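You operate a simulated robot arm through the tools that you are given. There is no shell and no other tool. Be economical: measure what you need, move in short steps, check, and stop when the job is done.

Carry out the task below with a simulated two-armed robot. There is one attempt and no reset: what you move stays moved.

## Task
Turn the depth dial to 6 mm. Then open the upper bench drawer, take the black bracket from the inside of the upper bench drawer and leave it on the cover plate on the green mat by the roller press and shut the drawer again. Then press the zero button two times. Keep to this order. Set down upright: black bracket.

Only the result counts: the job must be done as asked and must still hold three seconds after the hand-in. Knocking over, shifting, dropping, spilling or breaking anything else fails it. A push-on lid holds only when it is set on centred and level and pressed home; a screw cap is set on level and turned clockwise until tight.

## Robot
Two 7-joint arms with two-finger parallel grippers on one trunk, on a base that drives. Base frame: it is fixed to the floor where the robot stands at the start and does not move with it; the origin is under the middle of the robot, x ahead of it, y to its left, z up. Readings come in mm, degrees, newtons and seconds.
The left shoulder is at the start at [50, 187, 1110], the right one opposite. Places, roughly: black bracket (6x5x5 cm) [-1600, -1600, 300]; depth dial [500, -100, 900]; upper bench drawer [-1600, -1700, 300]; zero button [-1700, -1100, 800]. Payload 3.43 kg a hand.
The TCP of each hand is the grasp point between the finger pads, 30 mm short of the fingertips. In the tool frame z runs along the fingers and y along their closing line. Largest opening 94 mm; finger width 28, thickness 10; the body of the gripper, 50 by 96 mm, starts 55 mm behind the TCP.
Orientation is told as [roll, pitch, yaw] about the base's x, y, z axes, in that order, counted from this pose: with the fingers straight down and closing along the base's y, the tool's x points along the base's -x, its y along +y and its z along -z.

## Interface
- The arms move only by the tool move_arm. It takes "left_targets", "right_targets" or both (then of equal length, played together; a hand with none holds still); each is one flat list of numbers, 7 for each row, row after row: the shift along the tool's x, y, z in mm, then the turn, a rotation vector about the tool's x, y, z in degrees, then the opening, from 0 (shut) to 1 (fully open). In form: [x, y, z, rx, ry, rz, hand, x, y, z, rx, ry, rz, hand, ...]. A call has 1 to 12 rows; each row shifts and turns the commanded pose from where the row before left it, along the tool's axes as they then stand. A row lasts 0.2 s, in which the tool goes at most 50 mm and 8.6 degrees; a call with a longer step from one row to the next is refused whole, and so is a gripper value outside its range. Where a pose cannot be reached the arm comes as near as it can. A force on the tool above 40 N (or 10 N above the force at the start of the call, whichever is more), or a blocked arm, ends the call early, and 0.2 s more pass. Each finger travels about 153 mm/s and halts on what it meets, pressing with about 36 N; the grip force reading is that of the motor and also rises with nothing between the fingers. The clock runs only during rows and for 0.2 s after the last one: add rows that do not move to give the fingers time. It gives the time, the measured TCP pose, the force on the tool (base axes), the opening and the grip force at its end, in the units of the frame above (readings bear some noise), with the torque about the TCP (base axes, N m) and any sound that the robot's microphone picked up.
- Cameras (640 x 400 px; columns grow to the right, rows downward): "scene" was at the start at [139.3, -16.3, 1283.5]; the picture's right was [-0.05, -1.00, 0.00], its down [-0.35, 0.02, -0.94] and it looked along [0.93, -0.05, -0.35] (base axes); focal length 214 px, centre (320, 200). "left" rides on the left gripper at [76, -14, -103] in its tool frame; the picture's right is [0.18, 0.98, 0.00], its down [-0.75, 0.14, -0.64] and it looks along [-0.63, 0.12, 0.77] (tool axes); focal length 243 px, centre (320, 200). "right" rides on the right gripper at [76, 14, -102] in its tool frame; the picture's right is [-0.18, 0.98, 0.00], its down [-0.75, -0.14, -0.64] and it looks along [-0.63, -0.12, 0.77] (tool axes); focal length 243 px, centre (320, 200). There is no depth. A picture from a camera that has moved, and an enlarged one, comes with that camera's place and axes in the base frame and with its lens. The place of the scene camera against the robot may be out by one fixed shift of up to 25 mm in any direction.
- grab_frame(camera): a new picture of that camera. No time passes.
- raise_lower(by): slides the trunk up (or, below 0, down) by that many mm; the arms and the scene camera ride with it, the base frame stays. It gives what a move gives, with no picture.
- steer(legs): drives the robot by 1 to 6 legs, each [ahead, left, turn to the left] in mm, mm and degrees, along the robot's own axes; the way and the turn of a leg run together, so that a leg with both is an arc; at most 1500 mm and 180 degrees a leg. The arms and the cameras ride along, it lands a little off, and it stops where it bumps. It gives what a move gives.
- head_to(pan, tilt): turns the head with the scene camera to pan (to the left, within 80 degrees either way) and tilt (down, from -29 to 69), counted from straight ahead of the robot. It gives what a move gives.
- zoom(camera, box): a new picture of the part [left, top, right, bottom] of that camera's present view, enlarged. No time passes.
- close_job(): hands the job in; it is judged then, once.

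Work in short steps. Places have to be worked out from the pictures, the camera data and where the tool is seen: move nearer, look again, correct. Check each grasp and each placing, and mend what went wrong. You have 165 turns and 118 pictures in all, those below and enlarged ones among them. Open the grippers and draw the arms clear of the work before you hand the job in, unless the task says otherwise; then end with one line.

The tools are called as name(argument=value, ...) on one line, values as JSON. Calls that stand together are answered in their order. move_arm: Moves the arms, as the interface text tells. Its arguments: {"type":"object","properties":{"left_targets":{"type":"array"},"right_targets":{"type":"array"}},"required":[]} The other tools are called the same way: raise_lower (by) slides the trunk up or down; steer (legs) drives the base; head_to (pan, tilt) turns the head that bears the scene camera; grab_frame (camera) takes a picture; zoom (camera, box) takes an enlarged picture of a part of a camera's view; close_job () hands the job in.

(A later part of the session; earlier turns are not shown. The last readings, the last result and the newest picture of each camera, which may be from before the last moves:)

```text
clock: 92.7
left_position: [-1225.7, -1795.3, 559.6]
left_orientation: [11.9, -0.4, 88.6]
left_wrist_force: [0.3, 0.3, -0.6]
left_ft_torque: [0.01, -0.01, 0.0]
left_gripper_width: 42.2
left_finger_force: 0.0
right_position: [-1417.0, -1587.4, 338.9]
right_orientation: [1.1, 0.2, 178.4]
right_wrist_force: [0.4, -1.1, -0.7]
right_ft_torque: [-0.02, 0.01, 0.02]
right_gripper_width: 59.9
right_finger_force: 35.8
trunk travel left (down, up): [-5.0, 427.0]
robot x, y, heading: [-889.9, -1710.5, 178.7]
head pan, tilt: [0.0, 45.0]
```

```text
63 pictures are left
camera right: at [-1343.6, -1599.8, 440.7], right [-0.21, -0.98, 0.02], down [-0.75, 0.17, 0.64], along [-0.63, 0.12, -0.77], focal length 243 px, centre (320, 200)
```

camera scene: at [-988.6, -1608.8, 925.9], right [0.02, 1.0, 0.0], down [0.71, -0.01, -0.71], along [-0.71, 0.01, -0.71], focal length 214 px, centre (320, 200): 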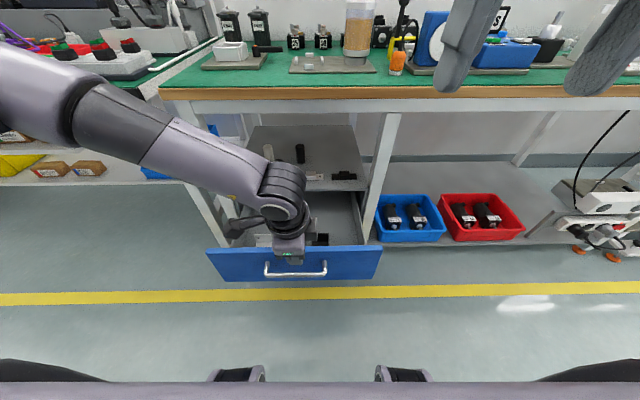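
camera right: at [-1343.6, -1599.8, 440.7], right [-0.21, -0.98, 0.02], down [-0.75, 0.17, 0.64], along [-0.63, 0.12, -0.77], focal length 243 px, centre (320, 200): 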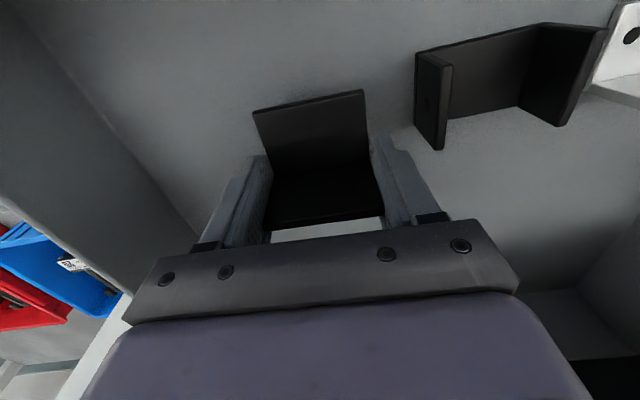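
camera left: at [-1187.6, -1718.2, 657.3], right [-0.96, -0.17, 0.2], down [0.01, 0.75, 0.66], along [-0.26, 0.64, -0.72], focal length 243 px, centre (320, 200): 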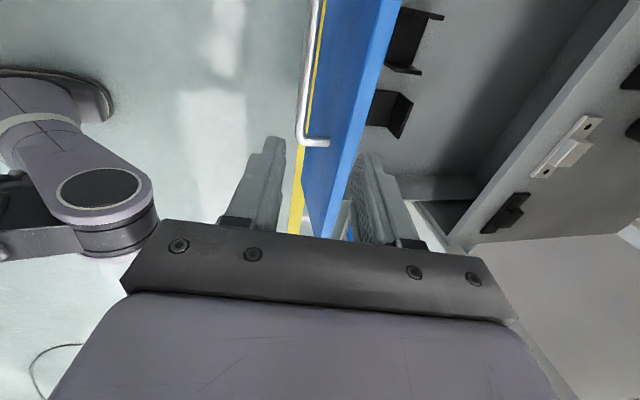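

The bracket is held and lifted. I raise it clear and retract toward the robot.

move_arm(right_targets=[0, 0, -40, 0, 0, 0, 0.45, 0, 0, -40, 0, 0, 0, 0.45, 0, 0, -40, 0, 0, 0, 0.45, 0, 0, -40, 0, 0, 0, 0.45, 20, 0, -40, 0, 0, 0, 0.45, 30, 0, -35, 0, 0, 0, 0.45, 40, 0, -20, 0, 0, 0, 0.45, 40, 0, -10, 0, 0, 0, 0.45, 40, 0, 0, 0, 0, 0, 0.45, 0, 0, 0, 0, 0, 0, 0.45])

steer(legs=[[-350, 0, 0]])

grab_frame(camera="right")

grab_frame(camera="scene")

```text
clock: 94.8
left_position: [-1225.3, -1795.4, 557.9]
left_orientation: [11.9, -0.6, 88.6]
left_wrist_force: [0.1, 0.7, -0.4]
left_ft_torque: [-0.01, 0.01, 0.0]
left_gripper_width: 42.4
left_finger_force: 0.0
right_position: [-1246.9, -1586.0, 605.2]
right_orientation: [1.2, 0.0, 178.4]
right_wrist_force: [0.7, -0.2, -0.9]
right_ft_torque: [0.0, 0.02, 0.0]
right_gripper_width: 59.8
right_finger_force: 35.8
trunk travel left (down, up): [-5.0, 427.0]
robot x, y, heading: [-888.2, -1707.1, 178.6]
head pan, tilt: [0.0, 45.0]
```

```text
clock: 97.1
left_position: [-877.2, -1803.4, 558.7]
left_orientation: [11.9, -0.4, 88.4]
left_wrist_force: [0.6, -0.9, 0.8]
left_ft_torque: [0.03, -0.02, 0.0]
left_gripper_width: 42.3
left_finger_force: 0.0
right_position: [-898.2, -1595.4, 605.4]
right_orientation: [1.1, 0.1, 178.3]
right_wrist_force: [-0.7, 0.0, -1.1]
right_ft_torque: [0.02, 0.01, 0.03]
right_gripper_width: 59.5
right_finger_force: 35.9
trunk travel left (down, up): [-5.0, 427.0]
robot x, y, heading: [-539.3, -1717.3, 178.7]
head pan, tilt: [0.0, 45.0]
```

```text
62 pictures are left
camera right: at [-825.0, -1607.3, 707.0], right [-0.21, -0.98, 0.02], down [-0.75, 0.18, 0.64], along [-0.63, 0.12, -0.77], focal length 243 px, centre (320, 200)
```

right: 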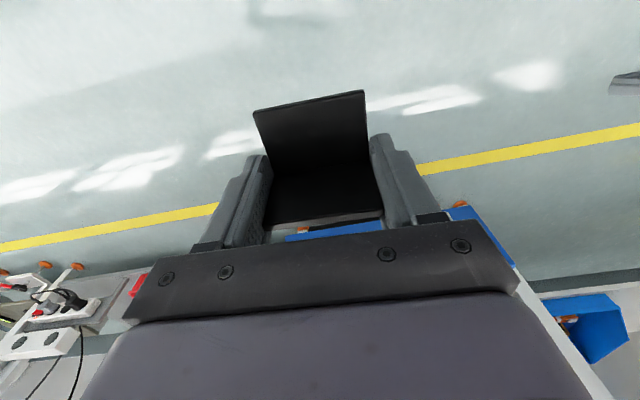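

```text
61 pictures are left
camera scene: at [-692.5, -1724.0, 925.9], right [0.02, 1.0, 0.0], down [0.71, -0.02, -0.71], along [-0.71, 0.02, -0.71], focal length 214 px, centre (320, 200)
```

scene: 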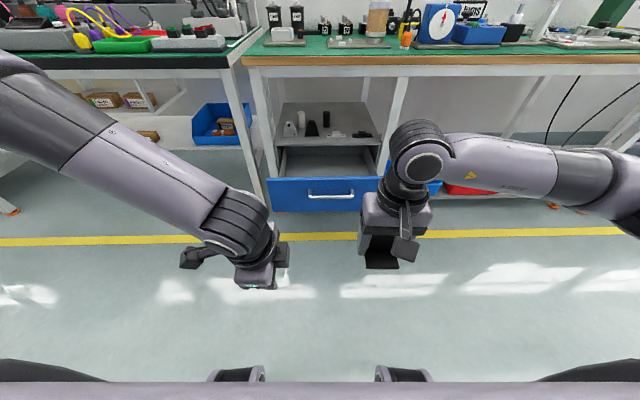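

The bracket is held well. I turn the left wrist back to neutral, raise the trunk, and lift the left hand for the trip back.

move_arm(left_targets=[0, 0, -5, 0, 0, -8.2, 0.45, 0, 0, -5, 0, 0, -8.2, 0.45, 0, 0, 0, 0, 0, -8.2, 0.45, 0, 0, 0, 0, 0, -8.2, 0.45, 0, 0, 0, 0, 0, -8.2, 0.45, 0, 0, 0, 0, 0, -8.2, 0.45, 0, 0, 0, 0, 0, -8.2, 0.45, 0, 0, 0, 0, 0, -8.2, 0.45, 0, 0, 0, 0, 0, -8.2, 0.45, 0, 0, 0, 0, 0, -8.2, 0.45, 0, 0, 0, 0, 0, -8, 0.45, 0, 0, 0, 0, 0, 0, 0.45])

raise_lower(by=320)

move_arm(left_targets=[0, 8, -40, 0, 6, 0, 0.45, 0, 8, -40, 0, 6, 0, 0.45, 0, 8, -40, 0, 0, 0, 0.45, 0, 8, -40, 0, 0, 0, 0.45, 0, 8, -40, 0, 0, 0, 0.45, 0, 8, -40, 0, 0, 0, 0.45, 0, 8, -40, 0, 0, 0, 0.45, 0, 8, -40, 0, 0, 0, 0.45, 0, 0, 0, 0, 0, 0, 0.45], right_targets=[0, 0, -30, 0, 0, 0, 0.45, 0, 0, -30, 0, 0, 0, 0.45, 0, 0, -30, 0, 0, 0, 0.45, 0, 0, -30, 0, 0, 0, 0.45, 0, 0, -30, 0, 0, 0, 0.45, 0, -10, -20, 0, 0, 0, 0.45, 0, -10, 0, 0, 0, 0, 0.45, 0, -10, 0, 0, 0, 0, 0.45, 0, 0, 0, 0, 0, 0, 0.45])

```text
clock: 99.7
left_position: [-875.0, -1803.3, 568.0]
left_orientation: [-0.6, -11.9, 178.8]
left_wrist_force: [1.6, -0.1, -0.9]
left_ft_torque: [-0.01, 0.03, 0.01]
left_gripper_width: 42.3
left_finger_force: 0.1
right_position: [-898.3, -1592.8, 604.3]
right_orientation: [1.1, 0.2, 178.4]
right_wrist_force: [0.1, -0.3, -0.3]
right_ft_torque: [0.0, 0.03, 0.02]
right_gripper_width: 59.6
right_finger_force: 35.9
trunk travel left (down, up): [-5.0, 427.0]
robot x, y, heading: [-541.3, -1714.8, 178.9]
head pan, tilt: [0.0, 45.0]
```

```text
clock: 102.9
left_position: [-875.0, -1804.0, 888.4]
left_orientation: [-0.5, -11.9, 178.5]
left_wrist_force: [-0.4, -0.5, -0.2]
left_ft_torque: [-0.02, 0.03, 0.01]
left_gripper_width: 42.5
left_finger_force: 0.0
right_position: [-899.6, -1594.9, 924.9]
right_orientation: [1.1, 0.2, 178.2]
right_wrist_force: [-0.1, 0.4, -1.1]
right_ft_torque: [0.02, 0.01, 0.0]
right_gripper_width: 59.8
right_finger_force: 36.1
trunk travel left (down, up): [-325.0, 107.0]
robot x, y, heading: [-540.0, -1716.5, 178.6]
head pan, tilt: [0.0, 45.0]
```

```text
clock: 104.9
left_position: [-864.3, -1871.0, 1206.6]
left_orientation: [-0.7, 0.3, 178.4]
left_wrist_force: [0.4, 0.4, 0.6]
left_ft_torque: [-0.01, -0.02, 0.01]
left_gripper_width: 42.3
left_finger_force: 0.1
right_position: [-898.4, -1560.6, 1093.6]
right_orientation: [1.0, 0.2, 178.4]
right_wrist_force: [-0.7, 0.4, -1.6]
right_ft_torque: [-0.02, -0.01, 0.01]
right_gripper_width: 59.5
right_finger_force: 36.1
trunk travel left (down, up): [-325.0, 107.0]
robot x, y, heading: [-541.4, -1715.2, 178.8]
head pan, tilt: [0.0, 45.0]
```

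Next I drive back to bench 1: turn, go along the aisle, and turn to face the bench well short of it.

steer(legs=[[0, 0, -89], [945, 0, 0], [945, -280, 0], [0, 0, -90]])

head_to(pan=0, tilt=35)

grab_frame(camera="scene")

```text
clock: 122.1
left_position: [71.3, 329.4, 1206.4]
left_orientation: [-0.6, 0.2, 0.2]
left_wrist_force: [-0.6, 0.3, -0.3]
left_ft_torque: [0.02, 0.04, 0.05]
left_gripper_width: 42.1
left_finger_force: 0.1
right_position: [115.0, 20.5, 1095.2]
right_orientation: [1.1, 0.2, 0.1]
right_wrist_force: [-0.7, 0.2, -0.4]
right_ft_torque: [-0.01, -0.03, 0.0]
right_gripper_width: 59.6
right_finger_force: 35.5
trunk travel left (down, up): [-325.0, 107.0]
robot x, y, heading: [-247.4, 165.8, 0.4]
head pan, tilt: [0.0, 45.0]
```

```text
clock: 122.8
left_position: [71.3, 329.2, 1207.1]
left_orientation: [-0.5, 0.1, 0.2]
left_wrist_force: [0.6, -0.2, -1.0]
left_ft_torque: [-0.01, 0.01, 0.0]
left_gripper_width: 42.2
left_finger_force: 0.0
right_position: [115.0, 20.8, 1093.8]
right_orientation: [1.1, 0.2, 0.0]
right_wrist_force: [-0.7, 0.7, -2.3]
right_ft_torque: [-0.01, 0.0, 0.0]
right_gripper_width: 59.8
right_finger_force: 35.9
trunk travel left (down, up): [-325.0, 107.0]
robot x, y, heading: [-247.8, 163.8, 0.5]
head pan, tilt: [0.0, 35.0]
```

```text
60 pictures are left
camera scene: at [-112.4, 154.1, 1260.7], right [0.01, -1.0, 0.0], down [-0.57, 0.0, -0.82], along [0.82, 0.01, -0.57], focal length 214 px, centre (320, 200)
```

scene: 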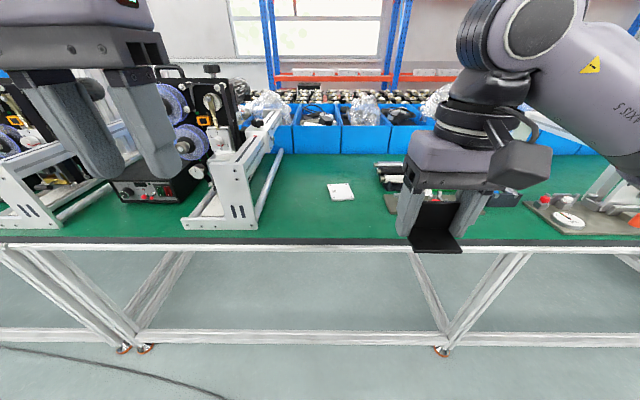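

The path ahead is clear. I drive up to the bench.

steer(legs=[[262, 15, 0]])

head_to(pan=0, tilt=45)

grab_frame(camera="scene")

grab_frame(camera="right")

```text
clock: 124.7
left_position: [335.6, 346.5, 1206.0]
left_orientation: [-0.5, 0.2, 0.1]
left_wrist_force: [-0.1, 0.4, 0.4]
left_ft_torque: [0.0, 0.01, 0.0]
left_gripper_width: 42.3
left_finger_force: 0.1
right_position: [380.6, 35.9, 1093.5]
right_orientation: [1.0, 0.2, 0.0]
right_wrist_force: [0.1, -0.1, -1.2]
right_ft_torque: [-0.01, 0.04, 0.02]
right_gripper_width: 59.5
right_finger_force: 36.0
trunk travel left (down, up): [-325.0, 107.0]
robot x, y, heading: [13.3, 181.5, 0.6]
head pan, tilt: [0.0, 35.0]
```

```text
clock: 125.5
left_position: [336.5, 346.7, 1207.0]
left_orientation: [-0.6, 0.1, 0.1]
left_wrist_force: [0.1, -0.1, 0.5]
left_ft_torque: [-0.01, -0.02, -0.04]
left_gripper_width: 42.2
left_finger_force: 0.2
right_position: [380.0, 37.5, 1092.5]
right_orientation: [1.1, 0.1, 0.0]
right_wrist_force: [0.2, -0.6, -1.4]
right_ft_torque: [-0.03, 0.0, -0.01]
right_gripper_width: 59.7
right_finger_force: 36.5
trunk travel left (down, up): [-325.0, 107.0]
robot x, y, heading: [18.5, 181.1, 0.4]
head pan, tilt: [0.0, 45.0]
```

```text
59 pictures are left
camera scene: at [144.6, 170.7, 1245.9], right [0.01, -1.0, 0.0], down [-0.71, 0.0, -0.71], along [0.71, 0.0, -0.71], focal length 214 px, centre (320, 200)
```

scene: 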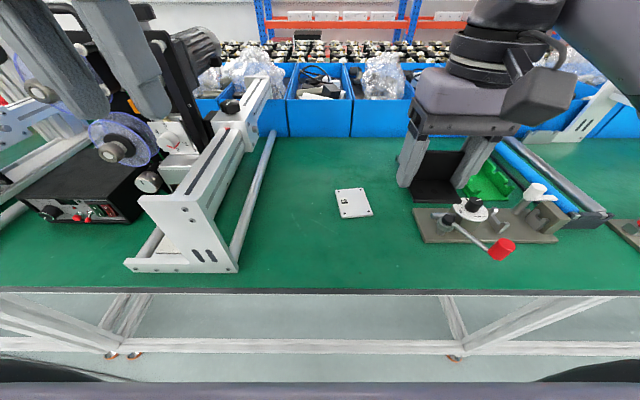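

```text
58 pictures are left
camera right: at [302.5, 50.0, 1196.2], right [0.18, 0.98, 0.02], down [0.76, -0.15, 0.64], along [0.63, -0.1, -0.77], focal length 243 px, centre (320, 200)
```

right: 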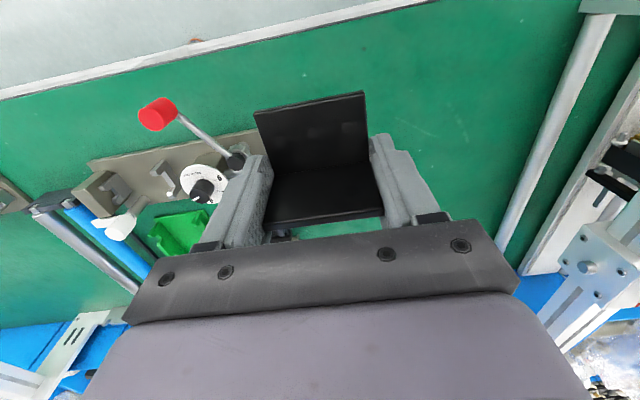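

I take the left hand's view to fix the plate's location accurately, and a zoom from the scene camera.

grab_frame(camera="left")

zoom(camera="scene", box=[304, 170, 400, 230])

```text
57 pictures are left
camera left: at [261.0, 334.4, 1309.3], right [-0.19, 0.98, -0.01], down [0.75, 0.15, 0.64], along [0.63, 0.11, -0.77], focal length 243 px, centre (320, 200)
```

left: 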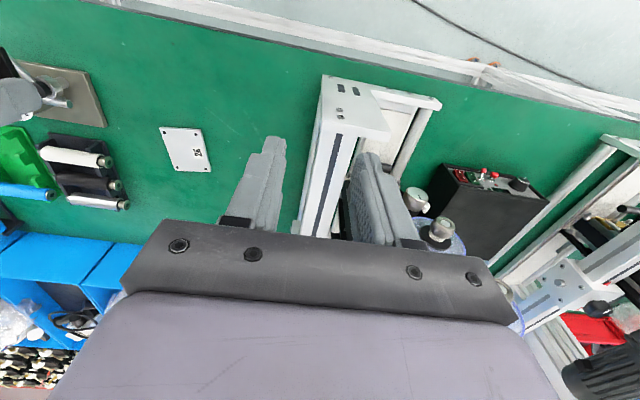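

```text
6.67 times, centred on (352, 200) of scene
camera zoom: at [144.6, 170.7, 1245.9], right [0.01, -1.0, 0.0], down [-0.71, 0.0, -0.71], along [0.71, 0.0, -0.71], focal length 1430 px, centre (107, 200)
```

zoom: 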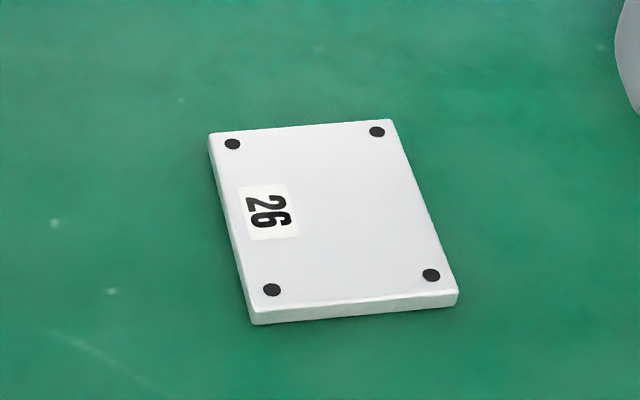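

The plate centre is at (555, 100), top z≈850, measuring about 77×100 mm. The bracket's footprint centre is about 14 mm robot-side of the TCP, so I aim the TCP at (569, 100) and go to z≈960 first.

move_arm(right_targets=[-27, 9, 10, 0, 0, 0, 0.45, -27, 9, 10, 0, 0, 0, 0.45, -27, 9, 15, 0, 0, 0, 0.45, -27, 9, 20, 0, 0, 0, 0.45, -27, 9, 20, 0, 0, 0, 0.45, -27, 9, 25, 0, 0, 0, 0.45, -27, 8, 30, 0, 0, 0, 0.45, 0, 0, 0, 0, 0, 0, 0.45])

grab_frame(camera="left")

grab_frame(camera="scene")

```text
clock: 127.2
left_position: [336.8, 346.4, 1206.2]
left_orientation: [-0.5, 0.1, 0.2]
left_wrist_force: [0.0, -0.3, 0.0]
left_ft_torque: [-0.01, 0.0, 0.0]
left_gripper_width: 42.5
left_finger_force: 0.1
right_position: [568.0, 101.7, 963.2]
right_orientation: [1.0, 0.1, 0.0]
right_wrist_force: [-0.5, 1.8, -1.9]
right_ft_torque: [0.01, 0.01, -0.01]
right_gripper_width: 60.0
right_finger_force: 36.3
trunk travel left (down, up): [-325.0, 107.0]
robot x, y, heading: [18.2, 178.7, 0.5]
head pan, tilt: [0.0, 45.0]
```

```text
55 pictures are left
camera left: at [260.9, 334.3, 1309.4], right [-0.19, 0.98, -0.01], down [0.75, 0.15, 0.64], along [0.63, 0.11, -0.77], focal length 243 px, centre (320, 200)
```

left: 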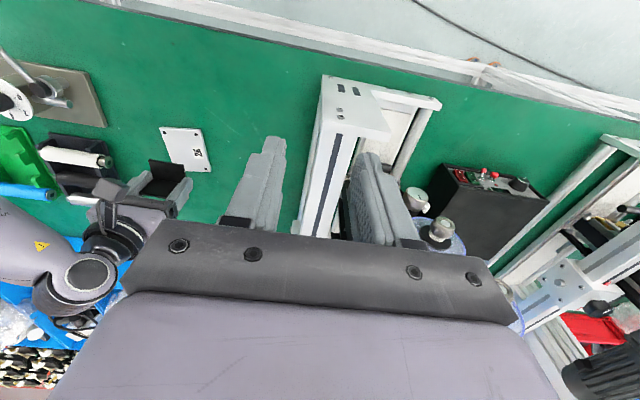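

```text
54 pictures are left
camera scene: at [144.5, 170.6, 1245.9], right [0.01, -1.0, 0.0], down [-0.71, 0.0, -0.71], along [0.71, 0.0, -0.71], focal length 214 px, centre (320, 200)
```

scene: 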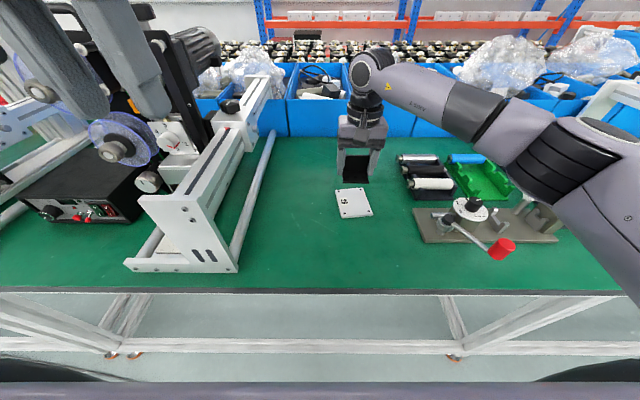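

The alignment looks right. I descend to about 890 and check from the left camera.

move_arm(right_targets=[0, -1, 25, 0, 0, 0, 0.45, 0, -1, 25, 0, 0, 0, 0.45, 0, -1, 20, 0, 0, 0, 0.45, 0, 0, 0, 0, 0, 0, 0.45])

zoom(camera="left", box=[112, 100, 240, 200])

zoom(camera="scene", box=[304, 130, 416, 230])

```text
clock: 128.2
left_position: [337.2, 346.0, 1206.1]
left_orientation: [-0.4, 0.1, 0.1]
left_wrist_force: [0.0, 0.1, 0.3]
left_ft_torque: [0.01, 0.02, 0.01]
left_gripper_width: 42.4
left_finger_force: 0.1
right_position: [568.2, 98.8, 895.5]
right_orientation: [1.1, 0.2, 0.0]
right_wrist_force: [0.2, -0.7, -0.5]
right_ft_torque: [0.01, -0.01, 0.0]
right_gripper_width: 59.7
right_finger_force: 36.3
trunk travel left (down, up): [-325.0, 107.0]
robot x, y, heading: [20.3, 181.6, 0.4]
head pan, tilt: [0.0, 45.0]
```

```text
4.00 times, centred on (176, 150) of left
camera zoom: at [261.0, 334.4, 1309.3], right [-0.19, 0.98, -0.01], down [0.75, 0.15, 0.64], along [0.63, 0.11, -0.77], focal length 970 px, centre (896, 400)
```

zoom: 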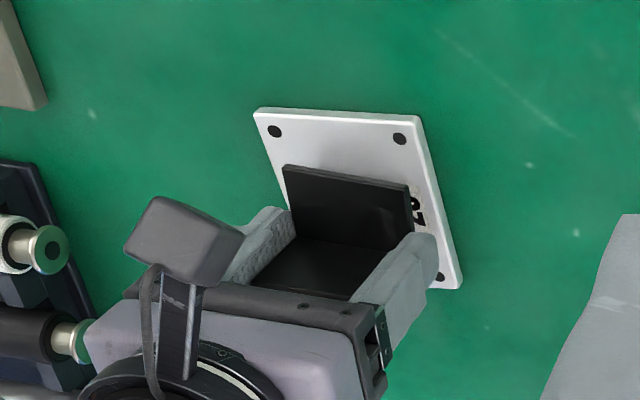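

```text
4.00 times, centred on (360, 180) of scene
camera zoom: at [144.6, 170.8, 1245.9], right [0.01, -1.0, 0.0], down [-0.71, 0.0, -0.71], along [0.71, 0.0, -0.71], focal length 858 px, centre (160, 280)
```

zoom: 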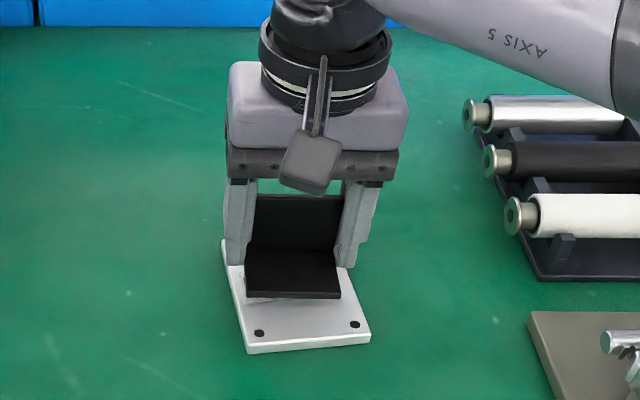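

Upright and centred over the plate, with about 13 mm to go. I lower gently until contact.

move_arm(right_targets=[0, 0, 6, 0, 0, 0, 0.45, 0, 0, 3, 0, 0, 0, 0.45, 0, 0, 0, 0, 0, 0, 0.45])

move_arm(right_targets=[0, 0, 2, 0, 0, 0, 0.45, 0, 0, 0, 0, 0, 0, 0.45])

```text
clock: 129.1
left_position: [335.7, 345.3, 1206.5]
left_orientation: [-0.6, 0.1, 0.1]
left_wrist_force: [0.1, -0.1, 0.4]
left_ft_torque: [0.01, 0.02, 0.01]
left_gripper_width: 42.2
left_finger_force: 0.0
right_position: [567.4, 99.2, 885.8]
right_orientation: [1.1, 0.3, 0.0]
right_wrist_force: [-0.1, -0.1, -1.1]
right_ft_torque: [-0.01, -0.02, -0.02]
right_gripper_width: 59.7
right_finger_force: 36.2
trunk travel left (down, up): [-325.0, 107.0]
robot x, y, heading: [16.8, 184.4, 0.3]
head pan, tilt: [0.0, 45.0]
```

```text
clock: 129.7
left_position: [337.1, 344.8, 1207.0]
left_orientation: [-0.5, 0.1, 0.1]
left_wrist_force: [0.0, 0.1, 0.0]
left_ft_torque: [0.01, -0.01, -0.02]
left_gripper_width: 42.3
left_finger_force: 0.0
right_position: [568.3, 100.2, 884.2]
right_orientation: [1.1, 0.2, 0.0]
right_wrist_force: [0.0, 0.0, -1.2]
right_ft_torque: [-0.03, 0.0, -0.02]
right_gripper_width: 59.7
right_finger_force: 36.0
trunk travel left (down, up): [-325.0, 107.0]
robot x, y, heading: [17.5, 179.8, 0.5]
head pan, tilt: [0.0, 45.0]
```

No contact yet; I lower in 2 mm steps.

move_arm(right_targets=[0, 0, 2, 0, 0, 0, 0.45, 0, 0, 0, 0, 0, 0, 0.45])

move_arm(right_targets=[0, 0, 2, 0, 0, 0, 0.45, 0, 0, 0, 0, 0, 0, 0.45])

zoom(camera="scene", box=[304, 130, 416, 230])

```text
clock: 130.2
left_position: [335.6, 345.6, 1206.9]
left_orientation: [-0.4, 0.1, 0.2]
left_wrist_force: [0.6, -1.1, 0.3]
left_ft_torque: [0.01, 0.0, 0.03]
left_gripper_width: 42.4
left_finger_force: 0.0
right_position: [567.8, 99.8, 882.0]
right_orientation: [1.1, 0.2, 0.0]
right_wrist_force: [-0.2, 0.2, -0.9]
right_ft_torque: [0.0, 0.0, 0.0]
right_gripper_width: 59.7
right_finger_force: 36.0
trunk travel left (down, up): [-325.0, 107.0]
robot x, y, heading: [14.7, 181.1, 0.4]
head pan, tilt: [0.0, 45.0]
```

```text
clock: 130.8
left_position: [336.1, 346.6, 1207.9]
left_orientation: [-0.5, 0.2, 0.2]
left_wrist_force: [0.0, 0.2, 0.1]
left_ft_torque: [-0.02, -0.03, -0.02]
left_gripper_width: 42.4
left_finger_force: 0.0
right_position: [568.1, 100.4, 881.0]
right_orientation: [1.1, 0.1, -0.1]
right_wrist_force: [0.3, -0.2, 5.1]
right_ft_torque: [-0.24, 0.23, 0.01]
right_gripper_width: 59.7
right_finger_force: 35.5
trunk travel left (down, up): [-325.0, 107.0]
robot x, y, heading: [17.8, 182.3, 0.2]
head pan, tilt: [0.0, 45.0]
```

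```text
4.00 times, centred on (360, 180) of scene
camera zoom: at [144.1, 170.8, 1246.1], right [0.01, -1.0, 0.0], down [-0.71, 0.0, -0.71], along [0.71, 0.0, -0.71], focal length 858 px, centre (160, 280)
```

zoom: 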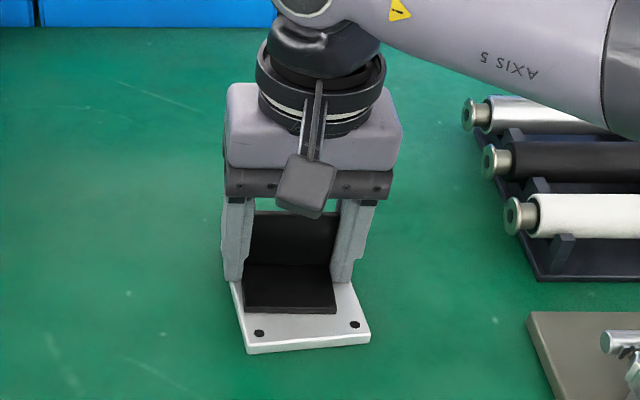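

Contact at z=881 with about 6 N. I release slowly and lift away.

move_arm(right_targets=[0, 0, 0, 0, 0, 0, 0.64, 0, 0, 0, 0, 0, 0, 0.72, 0, 0, 0, 0, 0, 0, 0.8, 0, 0, 0, 0, 0, 0, 0.8])

move_arm(right_targets=[0, 0, -10, 0, 0, 0, 0.8, 0, 0, -20, 0, 0, 0, 0.8, 0, 0, -40, 0, 0, 0, 0.8, 0, 0, -40, 0, 0, 0, 0.8, 0, 0, 0, 0, 0, 0, 0.8])

zoom(camera="scene", box=[304, 130, 416, 230])

zoom(camera="left", box=[112, 100, 240, 200])

```text
clock: 131.8
left_position: [335.9, 346.4, 1206.3]
left_orientation: [-0.5, 0.1, 0.1]
left_wrist_force: [-0.1, 0.9, -0.2]
left_ft_torque: [0.01, 0.01, -0.01]
left_gripper_width: 41.9
left_finger_force: 0.1
right_position: [568.1, 100.3, 881.6]
right_orientation: [1.2, 0.0, 0.0]
right_wrist_force: [-0.3, 4.1, 8.4]
right_ft_torque: [-0.23, -0.08, 0.04]
right_gripper_width: 72.9
right_finger_force: 0.1
trunk travel left (down, up): [-325.0, 107.0]
robot x, y, heading: [16.0, 182.3, 0.3]
head pan, tilt: [0.0, 45.0]
```

```text
clock: 133.1
left_position: [334.9, 346.0, 1206.9]
left_orientation: [-0.5, 0.1, 0.1]
left_wrist_force: [-0.7, 0.7, 0.7]
left_ft_torque: [-0.01, 0.01, 0.02]
left_gripper_width: 42.3
left_finger_force: 0.1
right_position: [567.9, 97.1, 989.9]
right_orientation: [1.0, 0.2, 0.0]
right_wrist_force: [-0.1, -0.4, 0.0]
right_ft_torque: [0.02, 0.02, 0.02]
right_gripper_width: 75.2
right_finger_force: 0.1
trunk travel left (down, up): [-325.0, 107.0]
robot x, y, heading: [15.8, 182.3, 0.3]
head pan, tilt: [0.0, 45.0]
```

```text
4.00 times, centred on (360, 180) of scene
camera zoom: at [144.6, 170.7, 1245.9], right [0.01, -1.0, 0.0], down [-0.71, 0.0, -0.71], along [0.71, 0.0, -0.71], focal length 858 px, centre (160, 280)
```

zoom: 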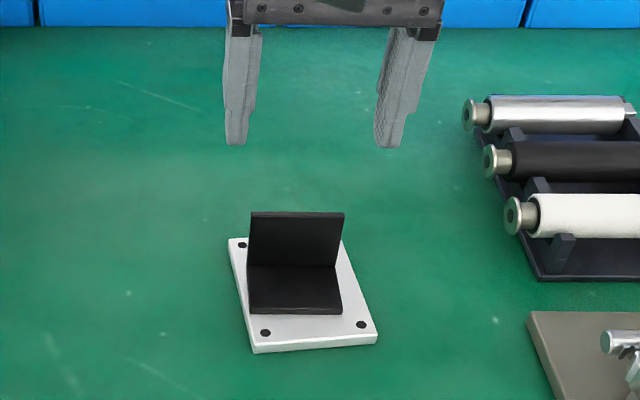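

```text
4.00 times, centred on (176, 150) of left
camera zoom: at [261.0, 334.3, 1309.3], right [-0.19, 0.98, -0.01], down [0.75, 0.15, 0.64], along [0.63, 0.11, -0.77], focal length 970 px, centre (896, 400)
```

zoom: 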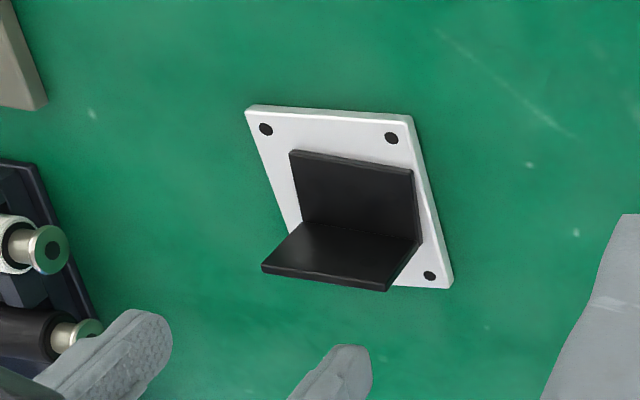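

The bracket stands upright on the plate. I raise and retract the right hand, then drive back towards the drawer.

move_arm(right_targets=[0, 0, -45, 0, 0, 0, 0.8, 0, 0, -45, 0, 0, 0, 0.8, 10, -5, -45, 0, 0, 0, 0.8, 30, -10, -30, 0, 0, 0, 0.5, 40, -15, -20, 0, 0, 0, 0.3, 40, -15, 0, 0, 0, 0, 0.1, 40, -15, 0, 0, 0, 0, 0, 40, -15, 0, 0, 0, 0, 0, 0, 0, 0, 0, 0, 0, 0])

steer(legs=[[-270, 0, 0], [0, 0, -90], [945, -280, 0], [945, 0, 0], [0, 0, -90]])

head_to(pan=0, tilt=35)

grab_frame(camera="scene")

```text
clock: 135.1
left_position: [336.8, 346.6, 1205.5]
left_orientation: [-0.6, 0.0, -0.1]
left_wrist_force: [-0.3, 0.7, 0.1]
left_ft_torque: [-0.01, 0.0, -0.01]
left_gripper_width: 42.2
left_finger_force: 0.1
right_position: [367.8, 18.9, 1173.3]
right_orientation: [1.2, 0.1, 0.0]
right_wrist_force: [-0.8, -0.2, -0.4]
right_ft_torque: [-0.03, 0.01, -0.01]
right_gripper_width: 0.0
right_finger_force: 33.0
trunk travel left (down, up): [-325.0, 107.0]
robot x, y, heading: [15.3, 185.2, 0.1]
head pan, tilt: [0.0, 45.0]
```

```text
clock: 153.8
left_position: [-807.0, -1903.1, 1206.3]
left_orientation: [-0.5, 0.2, -177.4]
left_wrist_force: [0.8, -0.3, 1.2]
left_ft_torque: [0.0, -0.01, 0.02]
left_gripper_width: 42.4
left_finger_force: 0.1
right_position: [-851.6, -1578.8, 1175.5]
right_orientation: [1.2, 0.2, -177.4]
right_wrist_force: [0.6, 0.2, 0.4]
right_ft_torque: [0.0, 0.02, 0.01]
right_gripper_width: 0.4
right_finger_force: 32.9
trunk travel left (down, up): [-325.0, 107.0]
robot x, y, heading: [-490.5, -1727.6, -177.1]
head pan, tilt: [0.0, 45.0]
```

```text
clock: 154.6
left_position: [-805.5, -1904.0, 1207.7]
left_orientation: [-0.4, 0.0, -177.4]
left_wrist_force: [1.1, 0.0, 0.2]
left_ft_torque: [-0.01, 0.04, 0.0]
left_gripper_width: 42.3
left_finger_force: 0.1
right_position: [-852.3, -1576.9, 1173.7]
right_orientation: [1.2, 0.2, -177.6]
right_wrist_force: [0.2, 0.7, 1.0]
right_ft_torque: [0.0, 0.0, -0.03]
right_gripper_width: 0.0
right_finger_force: 32.9
trunk travel left (down, up): [-325.0, 107.0]
robot x, y, heading: [-494.8, -1727.3, -177.2]
head pan, tilt: [0.0, 35.0]
```

```text
48 pictures are left
camera scene: at [-652.4, -1743.8, 1260.7], right [-0.05, 1.0, 0.0], down [0.57, 0.03, -0.82], along [-0.82, -0.04, -0.57], focal length 214 px, centre (320, 200)
```

scene: 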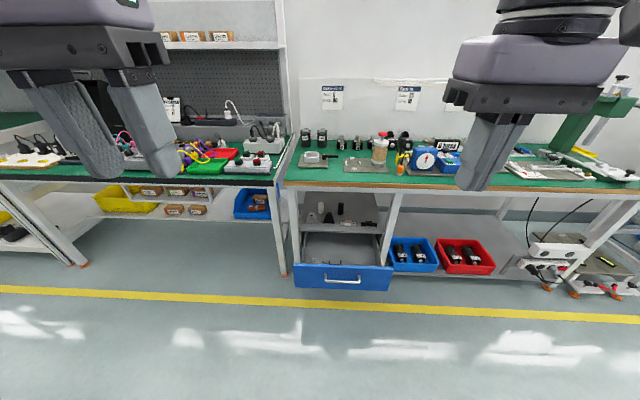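

The drawer is still open. I straighten the heading, lower the trunk, and bring the closed right hand down to handle height to push the drawer shut by driving.

steer(legs=[[0, 0, -2.8], [0, 60, 0]])

raise_lower(by=-320)

move_arm(right_targets=[-30, 0, 30, 0, 0, 0, 0, -20, 0, 40, 0, 0, 0, 0, -20, 0, 40, 0, 0, 0, 0, 0, 0, 45, 0, 0, 0, 0, 0, 0, 45, 0, 0, 0, 0, 0, 0, 45, 0, 0, 0, 0, 0, 0, 45, 0, 0, 0, 0, 0, 0, 45, 0, 0, 0, 0, 0, 0, 45, 0, 0, 0, 0, 0, 0, 45, 0, 0, 0, 0, 0, 0, 45, 0, 0, 0, 0, 0, 0, 0, 0, 0, 0, 0])

grab_frame(camera="scene")

```text
clock: 156.2
left_position: [-815.2, -1949.0, 1207.3]
left_orientation: [-0.6, 0.2, 179.8]
left_wrist_force: [-0.3, 0.3, -0.8]
left_ft_torque: [-0.03, 0.0, -0.01]
left_gripper_width: 42.3
left_finger_force: 0.1
right_position: [-844.0, -1620.5, 1174.4]
right_orientation: [1.1, 0.1, 179.7]
right_wrist_force: [-0.9, -0.9, 0.0]
right_ft_torque: [0.01, 0.02, 0.03]
right_gripper_width: 0.2
right_finger_force: 33.0
trunk travel left (down, up): [-325.0, 107.0]
robot x, y, heading: [-498.7, -1781.8, -179.8]
head pan, tilt: [0.0, 35.0]
```

```text
clock: 159.3
left_position: [-815.0, -1948.0, 886.4]
left_orientation: [-0.5, 0.1, 179.7]
left_wrist_force: [-0.5, 0.2, -0.1]
left_ft_torque: [-0.02, -0.02, 0.03]
left_gripper_width: 42.4
left_finger_force: 0.1
right_position: [-844.5, -1619.6, 854.1]
right_orientation: [1.0, 0.2, 179.6]
right_wrist_force: [0.3, -0.4, 0.7]
right_ft_torque: [0.06, 0.01, 0.02]
right_gripper_width: 0.0
right_finger_force: 33.1
trunk travel left (down, up): [-5.0, 427.0]
robot x, y, heading: [-495.9, -1784.8, -179.9]
head pan, tilt: [0.0, 35.0]
```

```text
clock: 161.9
left_position: [-814.6, -1949.0, 886.7]
left_orientation: [-0.5, 0.1, 179.8]
left_wrist_force: [0.3, -1.2, 0.4]
left_ft_torque: [0.01, 0.01, -0.01]
left_gripper_width: 42.2
left_finger_force: 0.1
right_position: [-913.1, -1627.0, 384.1]
right_orientation: [1.0, 0.0, 179.7]
right_wrist_force: [-0.2, 0.4, 0.0]
right_ft_torque: [-0.02, -0.01, -0.03]
right_gripper_width: 0.1
right_finger_force: 32.8
trunk travel left (down, up): [-5.0, 427.0]
robot x, y, heading: [-493.5, -1786.0, -180.1]
head pan, tilt: [0.0, 35.0]
```

```text
47 pictures are left
camera scene: at [-652.5, -1796.3, 940.7], right [0.0, 1.0, 0.0], down [0.57, 0.0, -0.82], along [-0.82, 0.0, -0.57], focal length 214 px, centre (320, 200)
```

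scene: 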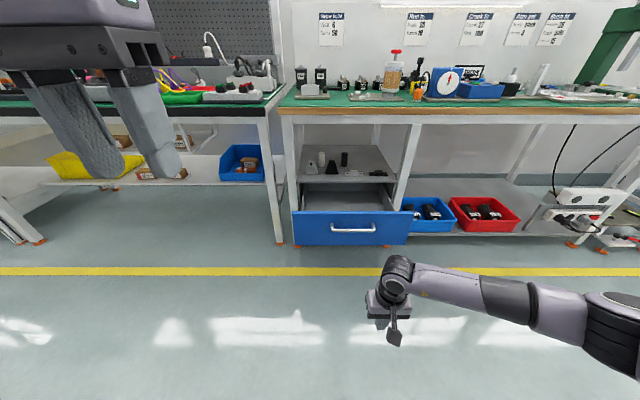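

The hand is at handle height and lined up. I drive 290 mm ahead, close to the handle, and look.

steer(legs=[[290, 0, 0]])

grab_frame(camera="right")

```text
clock: 163.9
left_position: [-1105.3, -1949.8, 887.6]
left_orientation: [-0.5, 0.1, 179.9]
left_wrist_force: [0.1, 0.0, -0.5]
left_ft_torque: [-0.01, 0.01, 0.02]
left_gripper_width: 42.4
left_finger_force: 0.1
right_position: [-1204.7, -1629.7, 384.6]
right_orientation: [1.0, 0.2, 179.8]
right_wrist_force: [0.0, 0.1, 0.4]
right_ft_torque: [0.0, 0.02, 0.0]
right_gripper_width: 0.0
right_finger_force: 32.8
trunk travel left (down, up): [-5.0, 427.0]
robot x, y, heading: [-785.4, -1786.1, -179.9]
head pan, tilt: [0.0, 35.0]
```

```text
46 pictures are left
camera right: at [-1129.6, -1640.7, 486.6], right [-0.19, -0.98, 0.02], down [-0.75, 0.16, 0.64], along [-0.63, 0.11, -0.77], focal length 243 px, centre (320, 200)
```

right: 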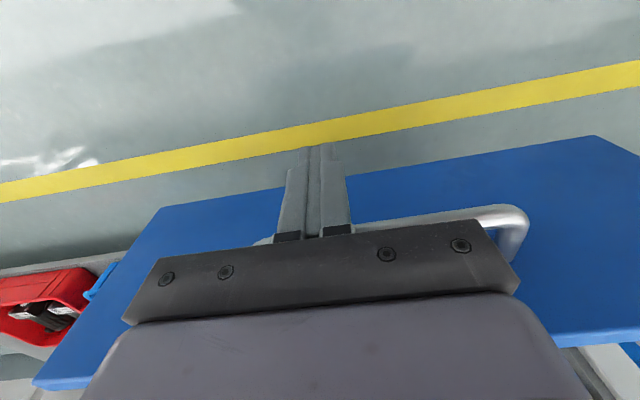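

The fist will meet the bar. I drive 235 mm ahead to push the drawer in.

steer(legs=[[120, 0, 0], [112, 0, 0]])

grab_frame(camera="right")

grab_frame(camera="scene")

```text
clock: 166.0
left_position: [-1336.7, -1951.6, 886.9]
left_orientation: [-0.5, 0.1, 180.0]
left_wrist_force: [-0.5, -0.5, -0.1]
left_ft_torque: [0.0, 0.02, -0.03]
left_gripper_width: 42.2
left_finger_force: 0.1
right_position: [-1435.9, -1630.9, 385.6]
right_orientation: [1.1, 0.2, 179.9]
right_wrist_force: [0.5, -0.3, 0.4]
right_ft_torque: [0.0, -0.01, 0.01]
right_gripper_width: 0.0
right_finger_force: 33.3
trunk travel left (down, up): [-5.0, 427.0]
robot x, y, heading: [-1015.6, -1787.0, -179.7]
head pan, tilt: [0.0, 35.0]
```

```text
45 pictures are left
camera right: at [-1361.4, -1641.8, 486.6], right [-0.19, -0.98, 0.02], down [-0.75, 0.16, 0.64], along [-0.63, 0.1, -0.77], focal length 243 px, centre (320, 200)
```

right: 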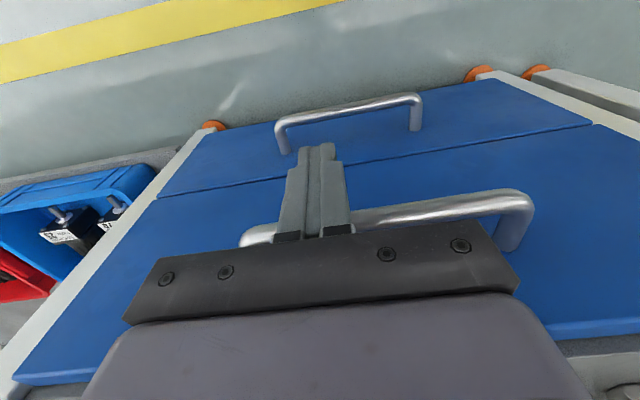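

```text
44 pictures are left
camera scene: at [-1174.9, -1797.9, 940.7], right [0.0, 1.0, 0.0], down [0.57, 0.0, -0.82], along [-0.82, 0.0, -0.57], focal length 214 px, centre (320, 200)
```

scene: 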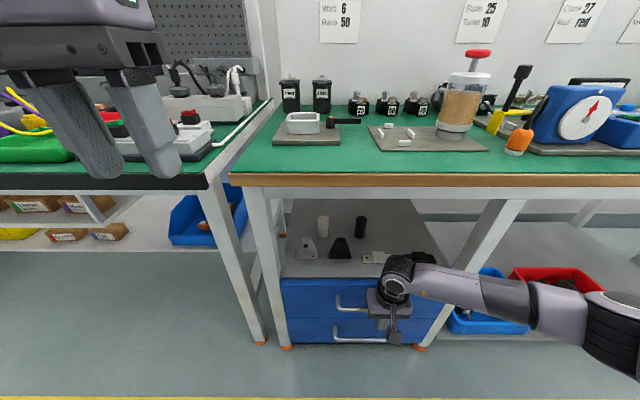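

The drawer is nearly flush. I press the last bit with the arm under force monitoring.

move_arm(right_targets=[-8, 0, 0, 0, 0, 0, 0, -8, 0, 0, 0, 0, 0, 0, -6, 0, 0, 0, 0, 0, 0, -6, 0, 0, 0, 0, 0, 0, 0, 0, 0, 0, 0, 0, 0])

grab_frame(camera="right")

```text
clock: 166.5
left_position: [-1336.8, -1949.7, 886.4]
left_orientation: [-0.5, 0.0, 179.8]
left_wrist_force: [0.4, -0.1, 0.0]
left_ft_torque: [0.0, 0.0, 0.02]
left_gripper_width: 42.2
left_finger_force: 0.0
right_position: [-1440.7, -1631.3, 382.1]
right_orientation: [1.1, 1.4, -179.9]
right_wrist_force: [1.7, -0.9, -0.4]
right_ft_torque: [0.0, -0.02, 0.0]
right_gripper_width: 0.0
right_finger_force: 33.0
trunk travel left (down, up): [-5.0, 427.0]
robot x, y, heading: [-1019.6, -1786.1, -179.8]
head pan, tilt: [0.0, 35.0]
stopped in row 2 (right hand): the force on the tool passed its limit at 50 N (the readings are from after the stop); the commanded pose is now the measured one
```

```text
43 pictures are left
camera right: at [-1367.8, -1642.1, 486.0], right [-0.18, -0.98, 0.01], down [-0.77, 0.15, 0.62], along [-0.61, 0.1, -0.78], focal length 243 px, centre (320, 200)
```

right: 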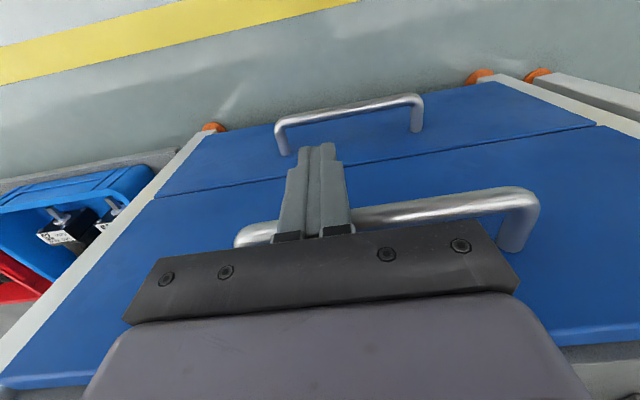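

It met a firm stop, likely fully closed. I back the hand off and inspect the drawer for flushness.

move_arm(right_targets=[30, 0, 0, 0, 0, 0, 0, 40, -10, -20, 0, 0, 0, 0, 20, -20, -40, 0, 0, 0, 0, 0, -20, -45, 0, 0, 0, 0, 0, -20, -45, 0, 0, 0, 0, 0, -20, -45, 0, 0, 0, 0, 0, 0, 0, 0, 0, 0, 0])

grab_frame(camera="right")

zoom(camera="scene", box=[270, 200, 462, 350])

```text
clock: 168.1
left_position: [-1335.6, -1949.9, 886.6]
left_orientation: [-0.6, 0.1, 179.9]
left_wrist_force: [0.3, -0.1, -0.2]
left_ft_torque: [0.02, -0.01, 0.01]
left_gripper_width: 42.3
left_finger_force: 0.1
right_position: [-1356.0, -1537.3, 577.9]
right_orientation: [0.9, 1.4, -179.8]
right_wrist_force: [0.1, -0.2, 0.1]
right_ft_torque: [0.02, -0.01, -0.01]
right_gripper_width: 0.0
right_finger_force: 33.0
trunk travel left (down, up): [-5.0, 427.0]
robot x, y, heading: [-1015.9, -1787.9, -180.2]
head pan, tilt: [0.0, 35.0]
```

```text
42 pictures are left
camera right: at [-1283.2, -1549.4, 680.8], right [-0.18, -0.98, 0.01], down [-0.77, 0.15, 0.62], along [-0.61, 0.1, -0.78], focal length 243 px, centre (320, 200)
```

right: 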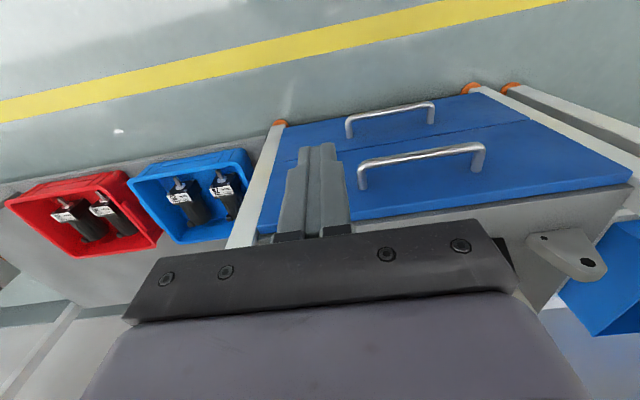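

```text
2.67 times, centred on (366, 275) of scene
camera zoom: at [-1174.5, -1797.7, 940.7], right [0.0, 1.0, 0.0], down [0.57, 0.0, -0.82], along [-0.82, 0.0, -0.57], focal length 572 px, centre (197, 0)
```

zoom: 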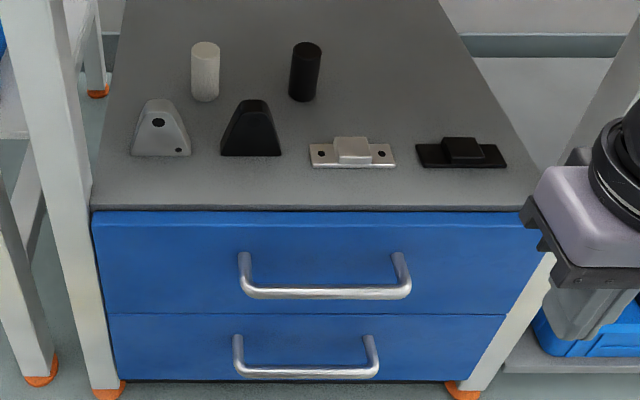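

The drawer is flush with the lower one and nothing on top moved. I now back off, raise the trunk, and strafe right to the turns counter.

steer(legs=[[-200, 0, 0]])

raise_lower(by=320)

move_arm(right_targets=[0, -10, -45, 0, 0, 0, 0, 0, -10, -45, 0, 0, 0, 0, 0, -10, -45, 0, 0, 0, 0, 0, -10, -45, 0, 0, 0, 0, 0, -10, -45, 0, 0, 0, 0, 0, -10, -45, 0, 0, 0, 0, 0, 0, 0, 0, 0, 0, 0])

steer(legs=[[0, -560, 0], [80, 0, 0]])

grab_frame(camera="scene")

```text
clock: 169.7
left_position: [-1137.2, -1948.5, 886.3]
left_orientation: [-0.6, 0.1, 179.8]
left_wrist_force: [0.2, -0.8, 0.5]
left_ft_torque: [-0.02, -0.01, 0.01]
left_gripper_width: 42.3
left_finger_force: 0.2
right_position: [-1157.4, -1537.2, 578.4]
right_orientation: [0.9, 1.5, -180.0]
right_wrist_force: [0.1, -0.4, 0.4]
right_ft_torque: [0.0, 0.03, -0.01]
right_gripper_width: 0.0
right_finger_force: 33.1
trunk travel left (down, up): [-5.0, 427.0]
robot x, y, heading: [-813.8, -1783.9, -179.8]
head pan, tilt: [0.0, 35.0]
```

```text
clock: 172.9
left_position: [-1136.7, -1948.7, 1207.4]
left_orientation: [-0.5, 0.0, 179.9]
left_wrist_force: [1.0, 0.7, -0.4]
left_ft_torque: [0.0, 0.02, 0.03]
left_gripper_width: 42.3
left_finger_force: 0.2
right_position: [-1157.6, -1537.6, 897.4]
right_orientation: [1.0, 1.4, -180.1]
right_wrist_force: [-0.1, -1.2, -0.3]
right_ft_torque: [-0.03, -0.02, 0.0]
right_gripper_width: 0.0
right_finger_force: 32.6
trunk travel left (down, up): [-325.0, 107.0]
robot x, y, heading: [-815.0, -1782.2, -179.8]
head pan, tilt: [0.0, 35.0]
```

```text
clock: 174.5
left_position: [-1137.2, -1948.1, 1206.6]
left_orientation: [-0.6, 0.1, 179.9]
left_wrist_force: [0.1, -0.1, -1.0]
left_ft_torque: [0.01, 0.0, -0.02]
left_gripper_width: 42.2
left_finger_force: 0.1
right_position: [-1164.7, -1473.4, 1165.0]
right_orientation: [1.0, 1.4, -180.0]
right_wrist_force: [0.3, -0.6, -0.7]
right_ft_torque: [0.03, 0.02, 0.01]
right_gripper_width: 0.1
right_finger_force: 33.6
trunk travel left (down, up): [-325.0, 107.0]
robot x, y, heading: [-818.1, -1787.2, -179.8]
head pan, tilt: [0.0, 35.0]
```

```text
clock: 180.6
left_position: [-1217.6, -1386.5, 1206.6]
left_orientation: [-0.6, 0.2, 179.7]
left_wrist_force: [-0.2, 0.2, -0.7]
left_ft_torque: [-0.02, -0.03, 0.01]
left_gripper_width: 42.1
left_finger_force: 0.0
right_position: [-1245.4, -911.1, 1165.8]
right_orientation: [0.9, 1.5, 179.9]
right_wrist_force: [0.2, 0.5, 0.5]
right_ft_torque: [0.01, -0.06, 0.02]
right_gripper_width: 0.1
right_finger_force: 32.6
trunk travel left (down, up): [-325.0, 107.0]
robot x, y, heading: [-902.0, -1226.5, 180.1]
head pan, tilt: [0.0, 35.0]
```

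```text
40 pictures are left
camera scene: at [-1057.1, -1235.8, 1260.6], right [0.0, 1.0, 0.0], down [0.57, 0.0, -0.82], along [-0.82, 0.0, -0.57], focal length 214 px, centre (320, 200)
```

scene: 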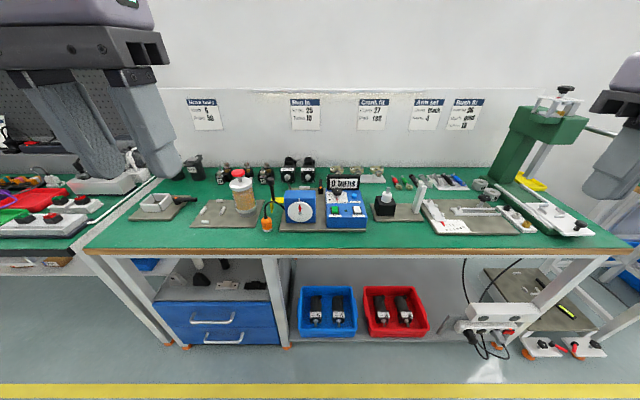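

zoom(camera="scene", box=[256, 160, 384, 240])

```text
5.00 times, centred on (320, 200) of scene
camera zoom: at [-1057.1, -1235.8, 1260.6], right [0.0, 1.0, 0.0], down [0.57, 0.0, -0.82], along [-0.82, 0.0, -0.57], focal length 1072 px, centre (320, 200)
```

zoom: 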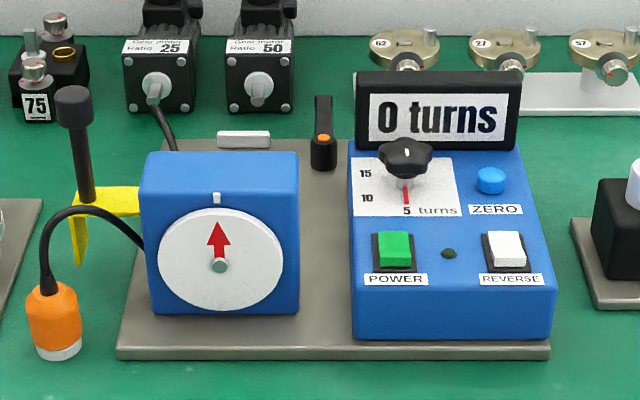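

The zero button is the blue round one right of the knob on the turns counter, at roughly (−1600, −1132, ~900). I drive up to the bench, checking that the hands stay high, and view it with the right camera.

steer(legs=[[225, 0, 0]])

move_arm(right_targets=[0, 35, 10, 0, 0, 0, 0, 0, 35, 10, 0, 0, 0, 0, 0, 35, 10, 0, 0, 0, 0, -10, 35, 10, 0, 0, 0, 0, -15, 35, 10, 0, 0, 0, 0, -15, 30, 10, 0, 0, 0, 0, 0, 0, 0, 0, 0, 0, 0])

grab_frame(camera="right")

```text
clock: 182.3
left_position: [-1443.0, -1387.0, 1205.4]
left_orientation: [-0.6, 0.1, 179.7]
left_wrist_force: [-0.4, 0.9, -0.6]
left_ft_torque: [-0.04, 0.01, 0.06]
left_gripper_width: 42.2
left_finger_force: 0.2
right_position: [-1468.6, -912.3, 1166.0]
right_orientation: [0.9, 1.4, 179.9]
right_wrist_force: [0.1, 0.2, -0.8]
right_ft_torque: [0.02, 0.0, 0.01]
right_gripper_width: 0.1
right_finger_force: 33.0
trunk travel left (down, up): [-325.0, 107.0]
robot x, y, heading: [-1121.0, -1223.8, 179.8]
head pan, tilt: [0.0, 35.0]
```

```text
clock: 183.9
left_position: [-1442.9, -1387.1, 1205.5]
left_orientation: [-0.6, 0.1, 179.7]
left_wrist_force: [0.3, 0.6, 0.3]
left_ft_torque: [-0.02, 0.03, -0.02]
left_gripper_width: 42.4
left_finger_force: 0.1
right_position: [-1507.7, -1118.0, 1108.7]
right_orientation: [0.9, 1.3, 179.9]
right_wrist_force: [0.0, -0.1, -0.3]
right_ft_torque: [0.01, 0.02, 0.0]
right_gripper_width: 0.0
right_finger_force: 32.8
trunk travel left (down, up): [-325.0, 107.0]
robot x, y, heading: [-1123.1, -1226.1, 180.0]
head pan, tilt: [0.0, 35.0]
```

```text
38 pictures are left
camera right: at [-1435.2, -1130.0, 1211.8], right [-0.19, -0.98, 0.01], down [-0.77, 0.15, 0.62], along [-0.61, 0.11, -0.78], focal length 243 px, centre (320, 200)
```

right: 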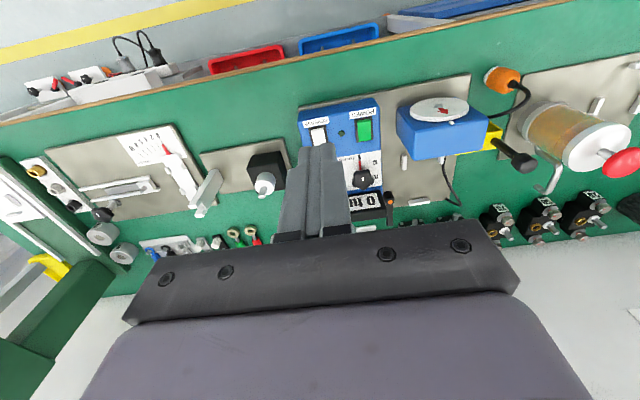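

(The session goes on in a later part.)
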